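You operate a simulated robot arm through the tools that you are given. There is no shell and no other tool. Be economical: measure what you need, move in short steps, check, and stop when the job is done.

You are at the controls of a simulated robot arm. One attempt, no reset.

Task
Take the orange chock and put it in the inside of the parts tray.

Only the result counts: the job must be done as asked and must still hold three seconds after the hand-in. Knocking over, shifting, dropping, spilling or breaking anything else fails it.

Robot
A 7-joint arm with a two-finger parallel gripper, fixed in place. Base frame: the origin is at the foot of the arm, x ahead of it, y to its left, z up; the work surface is at about z = 900. Readings come in mm, degrees, newtons and seconds.
With the tool pointing down near the work surface it reaches from about 240 to 680 mm from the base axis. Its first joint turns from -66.0 to 66.0 degrees. Payload 2.4 kg.
The TCP is the grasp point between the finger pads, 30 mm short of the fingertips. In the tool frame z runs along the fingers and y along their closing line. Largest opening 94 mm; finger width 28, thickness 10; the body of the gripper, 50 by 96 mm, starts 55 mm behind the TCP.
Orientation is told as [roll, pitch, yaw] about the base's x, y, z axes, in that order, counted from this pose: with the fingers straight down and closing along the base's y, the tool's x points along the base's -x, its y along +y and its z along -z.

Tools
- The arm moves only by the tool jog_arm. Its argument "deltas" is one flat list of numbers, 7 for each row, row after row: the shift along the tool's x, y, z in mm, then the turn, a rotation vector about the tool's x, y, z in degrees, then the finger opening in mm, from 0 to 94. In form: [tx, ty, tz, ax, ay, az, fingers, tx, ty, tz, ax, ay, az, fingers, ...]. A call has 1 to 8 rows; each row is the pose to reach, as a shift and turn from the pose commanded when the call began, along the tool's axes at that moment. A row lasts 0.2 s, in which the tool goes at most 50 mm and 8.6 degrees; a call with a longer step from one row to the next is refused whole, and so is a gripper value outside its range. Where a pose cannot be reached the arm comes as near as it can. A force on the tool above 40 N (or 10 N above the force at the start of the call, whichever is more), or a blocked arm, ends the call early, and 0.2 s more pass. The fingers move at their own pace (about 153 mm/s each) and stop on an object; they squeeze with about 40 N. The grip force told is the motor's: it shows also when the fingers shut on nothing. Time passes only in rows, and 0.2 s behind the last, so rows that repeat a pose let the fingers close. It gives the time, the measured TCP pose, the force on the tool (base axes), the opening and the grip force at its end, in the units of the frame above (readings bear some noise), and new pictures: "pictures" is both (left out), scene, wrist or none.
- Cameras (640 x 400 px; columns grow to the right, rows downward): "scene" is fixed at [48.9, 488.5, 1445.1]; the picture's right is [-0.63, -0.78, 0.00], its down [-0.49, 0.40, -0.78] and it looks along [0.60, -0.49, -0.63] (base axes); focal length 335 px, centre (320, 200). "wrist" rides on the gripper at [76, 14, -102] in the tool frame; the picture's right is [-0.18, 0.98, 0.00], its down [-0.75, -0.14, -0.64] and it looks along [-0.63, -0.12, 0.77] (tool axes); focal length 243 px, centre (320, 200). There is no depth. A picture from a camera that has moved, and an enlarged one, comes with that camera's place and axes in the base frame and with its lens. The place of the scene camera against the robot may be out by one fixed shift of up to 12 mm in any direction.
- close_up(camera, box): a new picture of the part [left, top, right, bottom] of that camera's present view, enlarged. No time passes.
- job_done(): hands the job in; it is judged then, once.

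Work in short steps. Places have to be worked out from the pictures, the camera data and where the tool is seen: move nearer, look again, correct. Check each grasp and each placing, and mend what went wrong. You have 90 turns and 170 pictures in all, those below and enlarged ones among them. Open the gripper and draw the arm clear of the work before you hand the job in, unless the task says otherwise; then end with one line.

The tools are called after "Request:" as name(argument=value, ...) on one line, values as JSON. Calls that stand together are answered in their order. jog_arm: Moves the arm, as the interface text tells. Its arguments: {"type":"object","properties":{"deltas":{"type":"array","items":{"type":"number"}},"pictures":{"type":"string","enum":["both","scene","wrist","none"]}},"required":["deltas"]} The other tools are called the same way: close_up (camera, box) takes an enlarged picture of a part of a camera's view; job_done () hands the job in.

At the start:

```text
time: 0.0
eef_pos: [472.6, 44.4, 1152.9]
ee_rot: [0.0, -0.1, 0.0]
force: [0.0, 0.5, 0.6]
gripper_width: 93.9
grasp_force: 0.1
```

scene: 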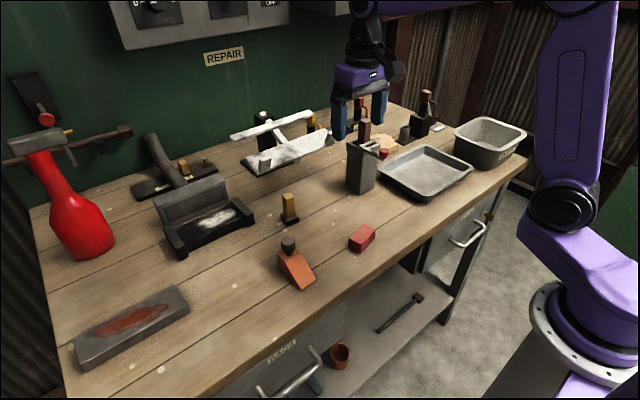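
wrist: 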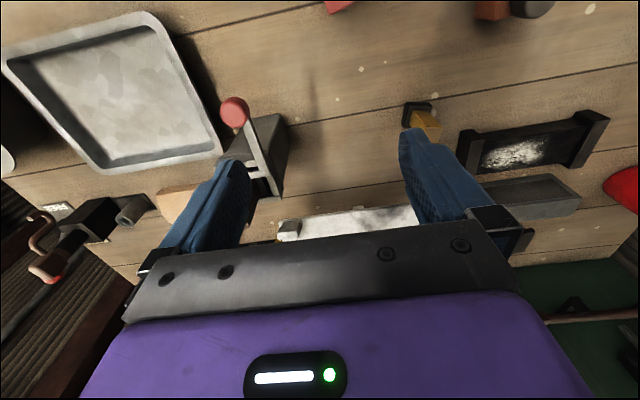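

I'll enlarge the view of the orange wedge-like object and the tray to identify them.

Request:
close_up(camera="scene", box=[240, 180, 400, 300])

Request:
close_up(camera="scene", box=[330, 80, 540, 210])

```text
3.33 times, centred on (320, 240) of scene
camera zoom: at [48.9, 488.5, 1445.1], right [-0.63, -0.78, 0.0], down [-0.49, 0.4, -0.78], along [0.6, -0.49, -0.63], focal length 1118 px, centre (320, 67)
```

zoom: 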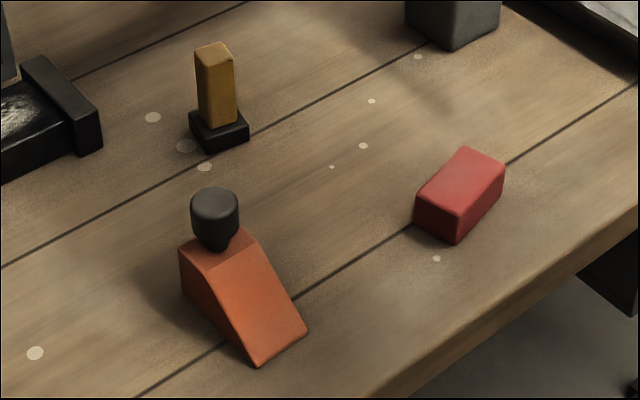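

```text
3.05 times, centred on (435, 145) of scene
camera zoom: at [48.9, 488.5, 1445.1], right [-0.63, -0.78, 0.0], down [-0.49, 0.4, -0.78], along [0.6, -0.49, -0.63], focal length 1022 px, centre (-30, 368)
```

zoom: 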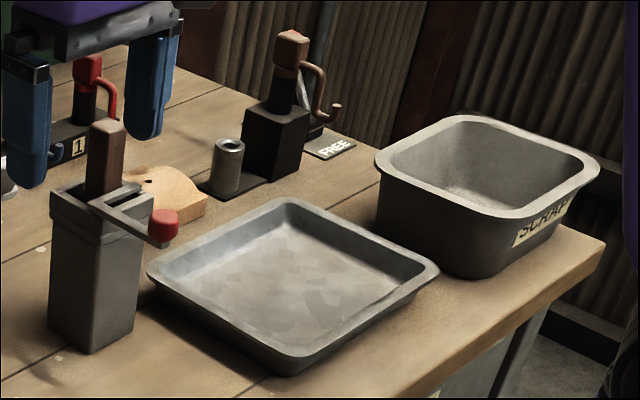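

The orange wedge with the dark knob is the chock, at about x 378–450, y 230–270, with its top near z 940 and its sides parallel to x. The tray centre is about (469, -232). I'll move above the chock while staying high.

Request:
jog_arm(deltas=[8, 41, 10, 0, 0, 0, 94, 16, 82, 20, 0, 0, 0, 94, 24, 123, 30, 0, 0, 0, 94, 32, 164, 40, 0, 0, 0, 94, 40, 205, 50, 0, 0, 0, 94, 42, 205, 90, 0, 0, 0, 94, 42, 205, 90, 0, 0, 0, 94])

```text
time: 1.6
eef_pos: [429.9, 248.7, 1061.2]
ee_rot: [-0.1, 0.0, -0.1]
force: [-0.1, -0.8, -0.2]
gripper_width: 94.2
grasp_force: 0.0
camera wrist: at [354.9, 262.1, 1163.8], right [0.18, 0.98, 0.0], down [0.75, -0.14, 0.64], along [0.63, -0.12, -0.77], focal length 243 px, centre (320, 200)
```

scene: 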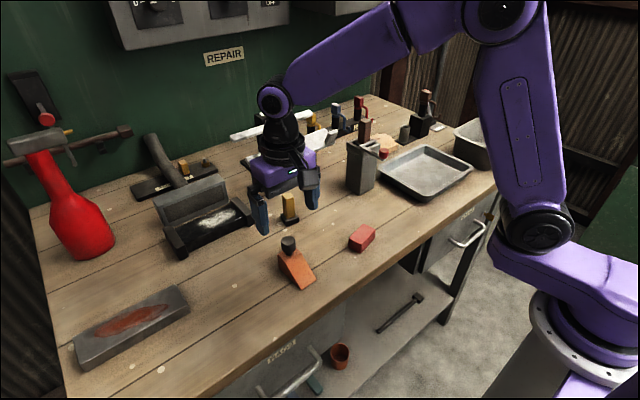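
wrist: 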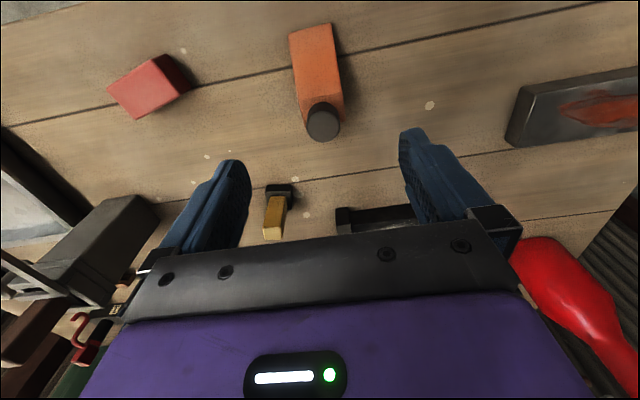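

Both cameras agree: the chock is centred at y≈249 and the knob is at x≈435, so the tool is already lined up. I'll descend to z≈935 with the fingers open and check before closing.

Request:
jog_arm(deltas=[0, 0, 40, 0, 0, 0, 94, 0, 0, 75, 0, 0, 0, 94, 0, 0, 105, 0, 0, 0, 94, 0, 0, 126, 0, 0, 0, 94, 0, 0, 126, 0, 0, 0, 94])

```text
time: 2.8
eef_pos: [429.3, 251.7, 936.1]
ee_rot: [0.1, 0.0, 0.1]
force: [0.3, 0.5, 0.2]
gripper_width: 94.2
grasp_force: 0.0
camera wrist: at [353.4, 264.6, 1038.5], right [0.18, 0.98, 0.0], down [0.75, -0.14, 0.64], along [0.63, -0.12, -0.77], focal length 243 px, centre (320, 200)
```

scene: 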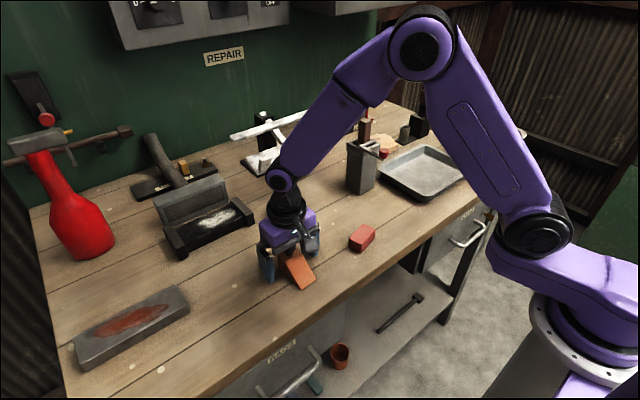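
wrist: 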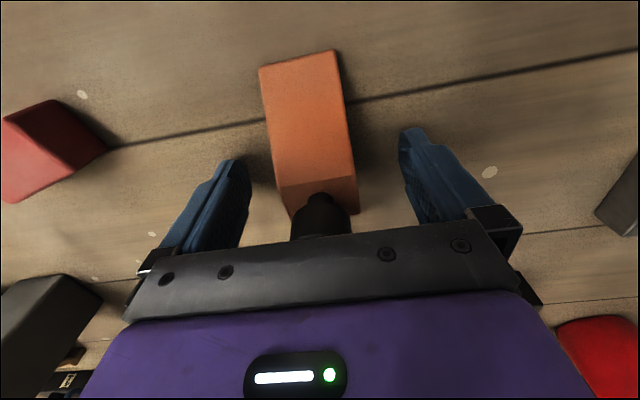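

The fingers straddle the chock, and the knob sits clear under the palm with no contact force. I'll close the fingers now.

Request:
jog_arm(deltas=[0, 0, 0, 0, 0, 0, 30, 0, 0, 0, 0, 0, 0, 20, 0, 0, 0, 0, 0, 0, 20])

```text
time: 3.6
eef_pos: [428.9, 250.5, 937.2]
ee_rot: [0.0, -0.1, 0.1]
force: [0.8, -1.6, -0.7]
gripper_width: 44.0
grasp_force: 39.7
camera wrist: at [353.5, 264.5, 1038.7], right [0.18, 0.98, 0.0], down [0.75, -0.14, 0.64], along [0.63, -0.12, -0.77], focal length 243 px, centre (320, 200)
```

scene: 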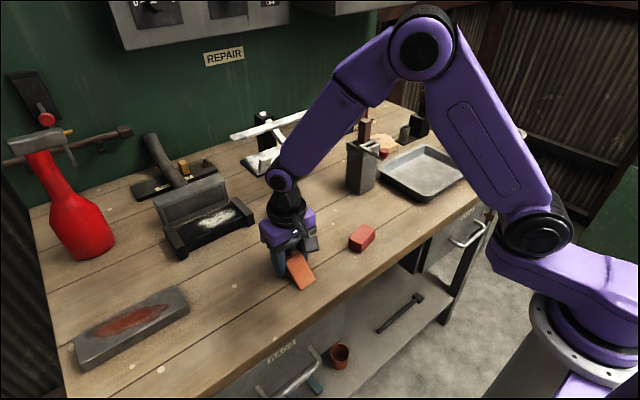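
wrist: 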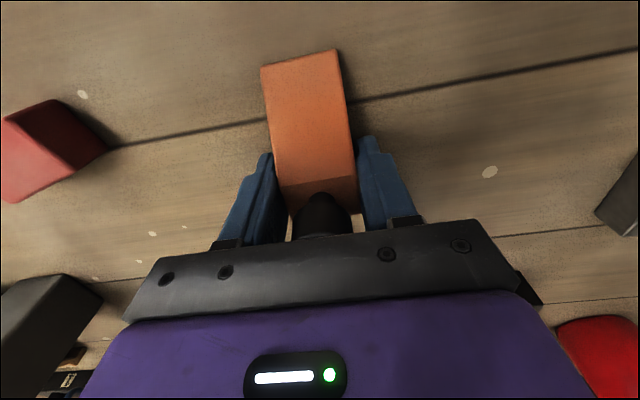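

The gripper holds the chock at 44 mm opening and 40 N. I'll lift it straight up.

Request:
jog_arm(deltas=[0, 0, -15, 0, 0, 0, 20, 0, 0, -40, 0, 0, 0, 20, 0, 0, -75, 0, 0, 0, 20, 0, 0, -115, 0, 0, 0, 20, 0, 0, -155, 0, 0, 0, 20, 0, 0, -190, 0, 0, 0, 20, 0, 0, -190, 0, 0, 0, 20])

```text
time: 5.2
eef_pos: [428.8, 249.7, 1125.8]
ee_rot: [0.0, 0.1, -0.1]
force: [-0.4, 0.2, -2.0]
gripper_width: 43.9
grasp_force: 39.9
camera wrist: at [353.6, 263.0, 1228.5], right [0.18, 0.98, 0.0], down [0.75, -0.14, 0.64], along [0.63, -0.12, -0.77], focal length 243 px, centre (320, 200)
```

scene: 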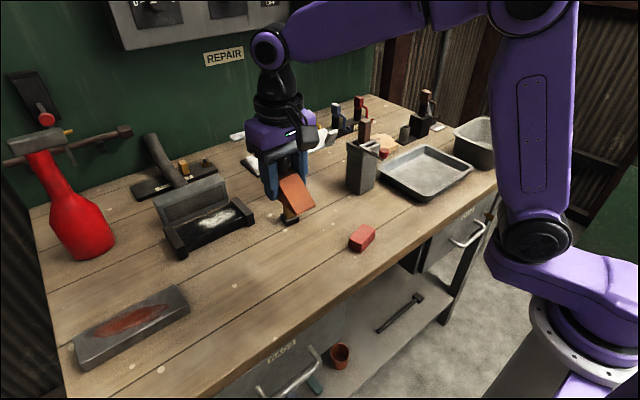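
wrist: 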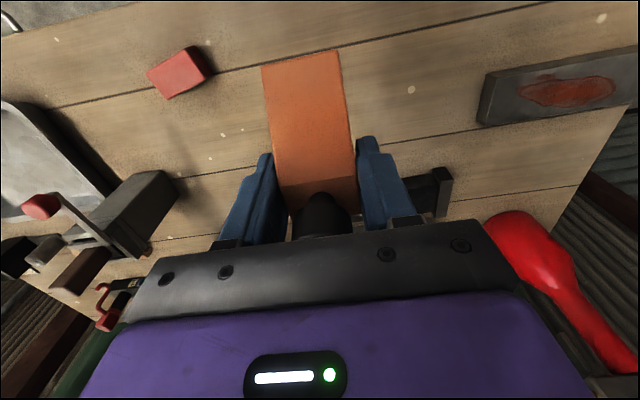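

The chock is held firmly. The lever post near (545, -50) may reach z≈1100, so I'll raise higher and traverse toward the tray at x≈430.

Request:
jog_arm(deltas=[0, -10, -40, 0, 0, 0, 20, 0, -40, -70, 0, 0, 0, 20, 0, -85, -75, 0, 0, 0, 20, 0, -130, -75, 0, 0, 0, 20, 0, -175, -75, 0, 0, 0, 20, 0, -220, -75, 0, 0, 0, 20, 0, -260, -75, 0, 0, 0, 20, 0, -260, -75, 0, 0, 0, 20], pictures="scene")

Request:
jog_arm(deltas=[0, -40, 0, 0, 0, 0, 20, 0, -85, 0, 0, 0, 0, 20, 0, -130, 0, 0, 0, 0, 20, 0, -175, 0, 0, 0, 0, 20, 0, -220, 0, 0, 0, 0, 20, -25, -222, 0, 0, 0, 0, 20, -52, -222, 0, 0, 0, 0, 20, -52, -222, 0, 0, 0, 0, 20])

```text
time: 7.0
eef_pos: [428.7, -12.2, 1201.7]
ee_rot: [-0.1, 0.0, 0.0]
force: [0.6, 0.2, -1.9]
gripper_width: 43.8
grasp_force: 40.1
```

scene: 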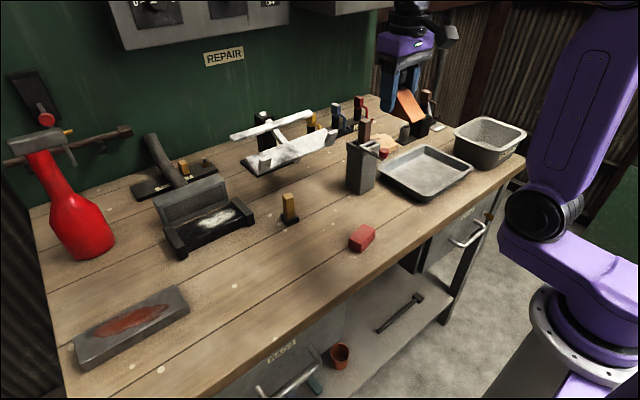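

```text
time: 8.8
eef_pos: [482.4, -234.0, 1200.1]
ee_rot: [0.0, 0.0, 0.1]
force: [0.1, -0.7, -1.8]
gripper_width: 43.8
grasp_force: 40.4
camera wrist: at [406.4, -221.1, 1303.7], right [0.18, 0.98, 0.0], down [0.75, -0.14, 0.64], along [0.63, -0.12, -0.77], focal length 243 px, centre (320, 200)
```

scene: 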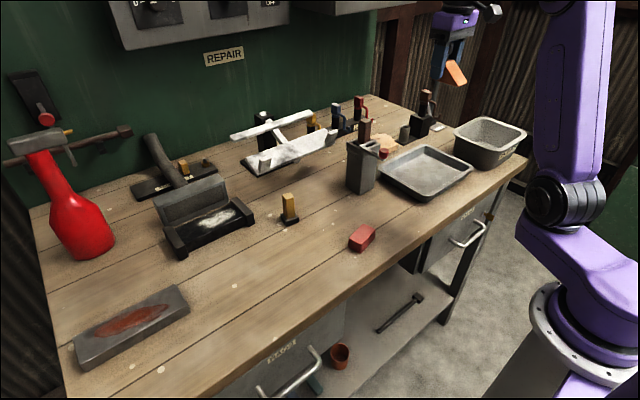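
wrist: 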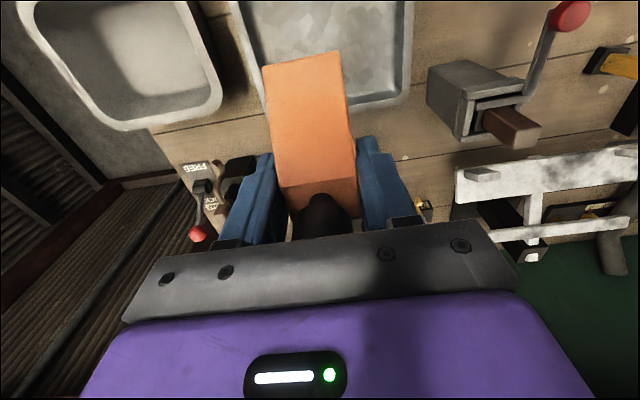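

From the wrist view the tray spans about y -330…-112, with its far edge near x 555, so its centre is about (475, -222). I'll shift slightly and descend partway to check.

Request:
jog_arm(deltas=[-5, 10, 30, 0, 0, 0, 20, -7, 11, 70, 0, 0, 0, 20, -7, 11, 110, 0, 0, 0, 20, -7, 11, 150, 0, 0, 0, 20, -7, 11, 190, 0, 0, 0, 20, -7, 11, 190, 0, 0, 0, 20])

```text
time: 10.2
eef_pos: [487.8, -222.3, 1010.7]
ee_rot: [0.0, 0.0, -0.1]
force: [-0.4, 0.4, -1.6]
gripper_width: 44.1
grasp_force: 39.7
camera wrist: at [412.6, -208.3, 1112.7], right [0.18, 0.98, 0.0], down [0.75, -0.14, 0.64], along [0.63, -0.12, -0.77], focal length 243 px, centre (320, 200)
```

scene: 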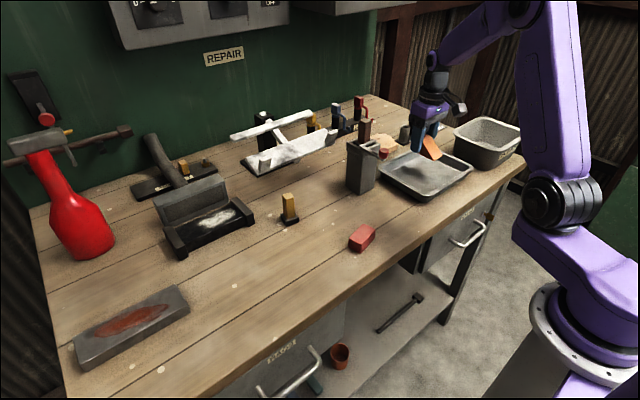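
wrist: 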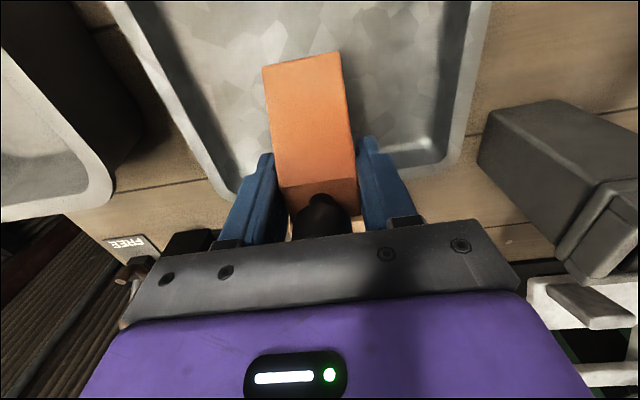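

The chock (x≈435–509) lies inside the tray floor, whose far edge is near x 540. I'll descend to just above the floor.

Request:
jog_arm(deltas=[0, 0, 30, 0, 0, 0, 20, 0, 0, 50, 0, 0, 0, 20, 0, 0, 62, 0, 0, 0, 20, 0, 0, 65, 0, 0, 0, 20, 0, 0, 65, 0, 0, 0, 20])

Request:
close_up(camera="scene", box=[350, 90, 510, 210])

```text
time: 11.4
eef_pos: [488.8, -218.4, 946.0]
ee_rot: [0.0, -0.1, 0.0]
force: [0.3, 0.2, -2.1]
gripper_width: 44.0
grasp_force: 39.9
camera wrist: at [413.4, -206.7, 1048.3], right [0.18, 0.98, 0.0], down [0.75, -0.14, 0.64], along [0.63, -0.12, -0.77], focal length 243 px, centre (320, 200)
```

scene: 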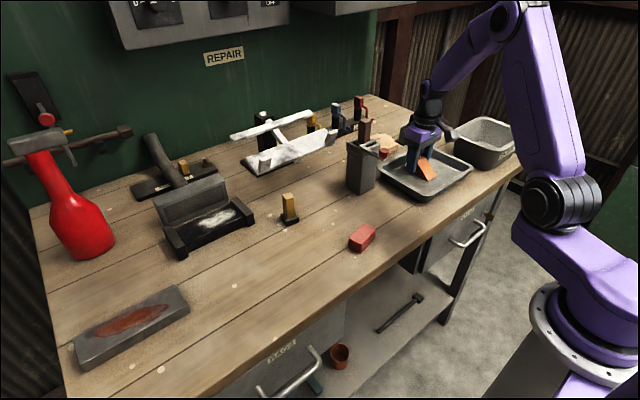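
wrist: 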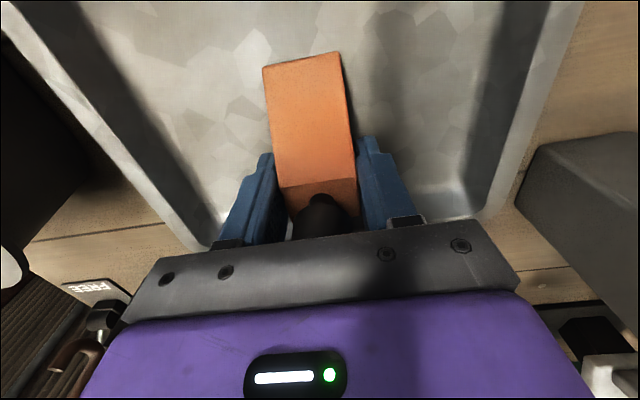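

```text
3.33 times, centred on (430, 150) of scene
camera zoom: at [48.9, 488.5, 1445.1], right [-0.63, -0.78, 0.0], down [-0.49, 0.4, -0.78], along [0.6, -0.49, -0.63], focal length 1118 px, centre (-47, 367)
```

zoom: 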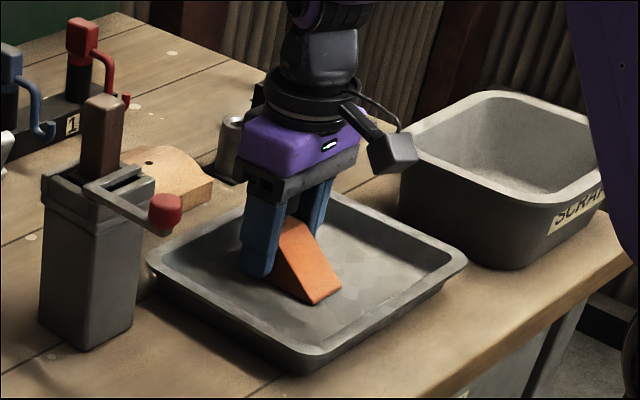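

The chock is just above the tray floor and well inside it. I'll lower it in small steps and watch the force for contact.

Request:
jog_arm(deltas=[0, 0, 2, 0, 0, 0, 20, 0, 0, 4, 0, 0, 0, 20, 0, 0, 4, 0, 0, 0, 20], pictures="none")

```text
time: 12.2
eef_pos: [489.0, -221.3, 943.6]
ee_rot: [0.0, -0.1, 0.0]
force: [-5.3, 9.4, 22.8]
gripper_width: 44.0
grasp_force: 40.4
```

The upward force has risen to about 23 N, so the chock is resting on the tray floor. I'll back off a touch and open the fingers to 70 mm.

Request:
jog_arm(deltas=[0, 0, -2, 0, 0, 0, 20, 0, 0, -2, 0, 0, 0, 50, 0, 0, -2, 0, 0, 0, 72, 0, 0, -2, 0, 0, 0, 72])

```text
time: 13.2
eef_pos: [487.7, -221.3, 945.2]
ee_rot: [0.1, 0.0, -0.1]
force: [-0.1, 0.0, 0.3]
gripper_width: 71.8
grasp_force: 0.0
camera wrist: at [413.0, -208.1, 1047.8], right [0.18, 0.98, 0.0], down [0.75, -0.14, 0.64], along [0.63, -0.12, -0.77], focal length 243 px, centre (320, 200)
```

scene: 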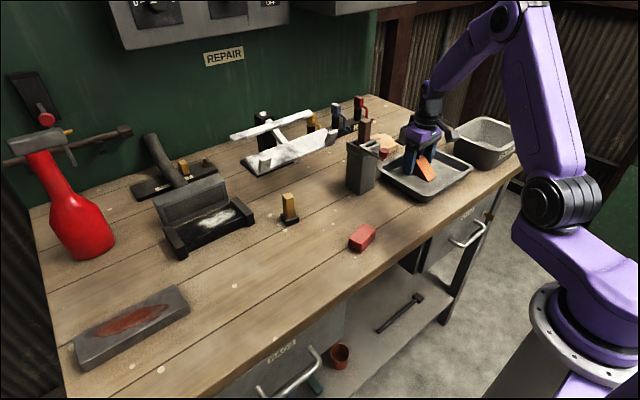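
wrist: 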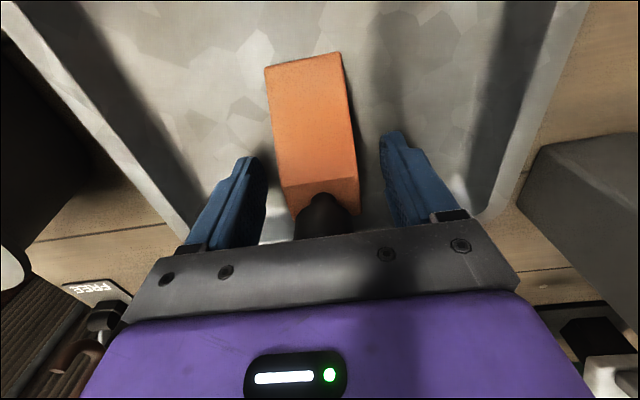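

The chock is released and standing in the tray. I'll draw the arm straight up and clear.

Request:
jog_arm(deltas=[0, 0, -25, 0, 0, 0, 72, 0, 0, -60, 0, 0, 0, 72, 0, 0, -100, 0, 0, 0, 72, 0, 0, -145, 0, 0, 0, 72, 0, 0, -190, 0, 0, 0, 72, 0, 0, -230, 0, 0, 0, 72, 0, 0, -230, 0, 0, 0, 72])

Request:
close_up(camera="scene", box=[350, 90, 510, 210])

```text
time: 14.8
eef_pos: [489.9, -221.3, 1172.4]
ee_rot: [0.0, 0.0, 0.0]
force: [0.2, 0.3, -0.8]
gripper_width: 72.2
grasp_force: 0.0
camera wrist: at [414.9, -206.6, 1275.2], right [0.18, 0.98, 0.0], down [0.75, -0.14, 0.64], along [0.63, -0.12, -0.77], focal length 243 px, centre (320, 200)
```

scene: 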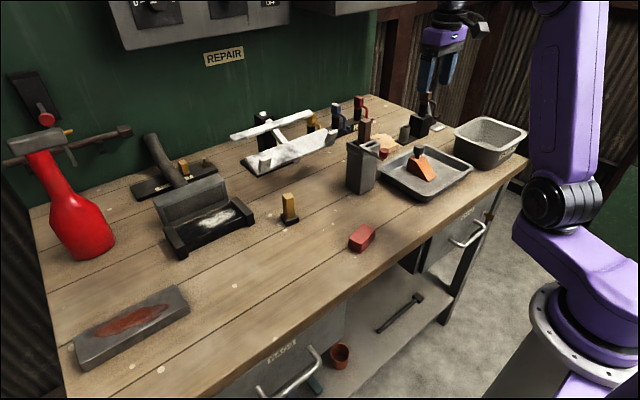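
wrist: 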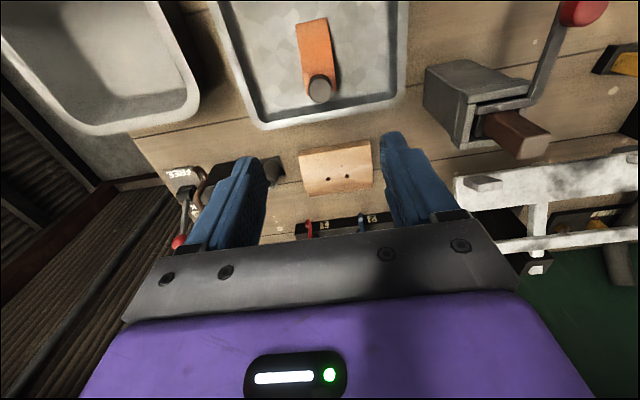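

```text
3.33 times, centred on (430, 150) of scene
camera zoom: at [48.9, 488.5, 1445.1], right [-0.63, -0.78, 0.0], down [-0.49, 0.4, -0.78], along [0.6, -0.49, -0.63], focal length 1118 px, centre (-47, 367)
```

zoom: 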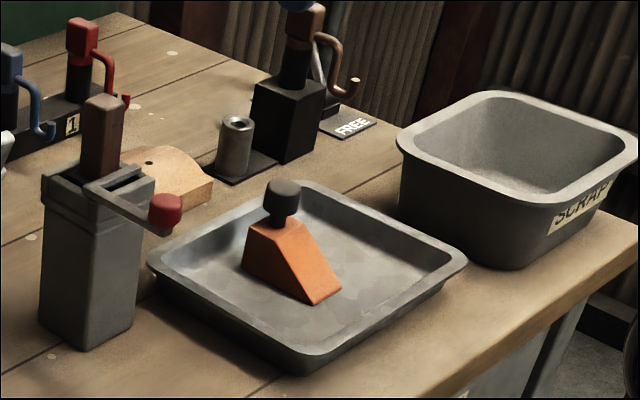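

The chock stands upright on the tray floor, the tray and its neighbours look undisturbed, and the arm is clear with the gripper open. I'll hand it in.

Request:
job_done()

```text
The job is handed in.
```

The orange chock is standing upright inside the parts tray; the gripper is open, the arm is clear, and nothing else appears to have moved.
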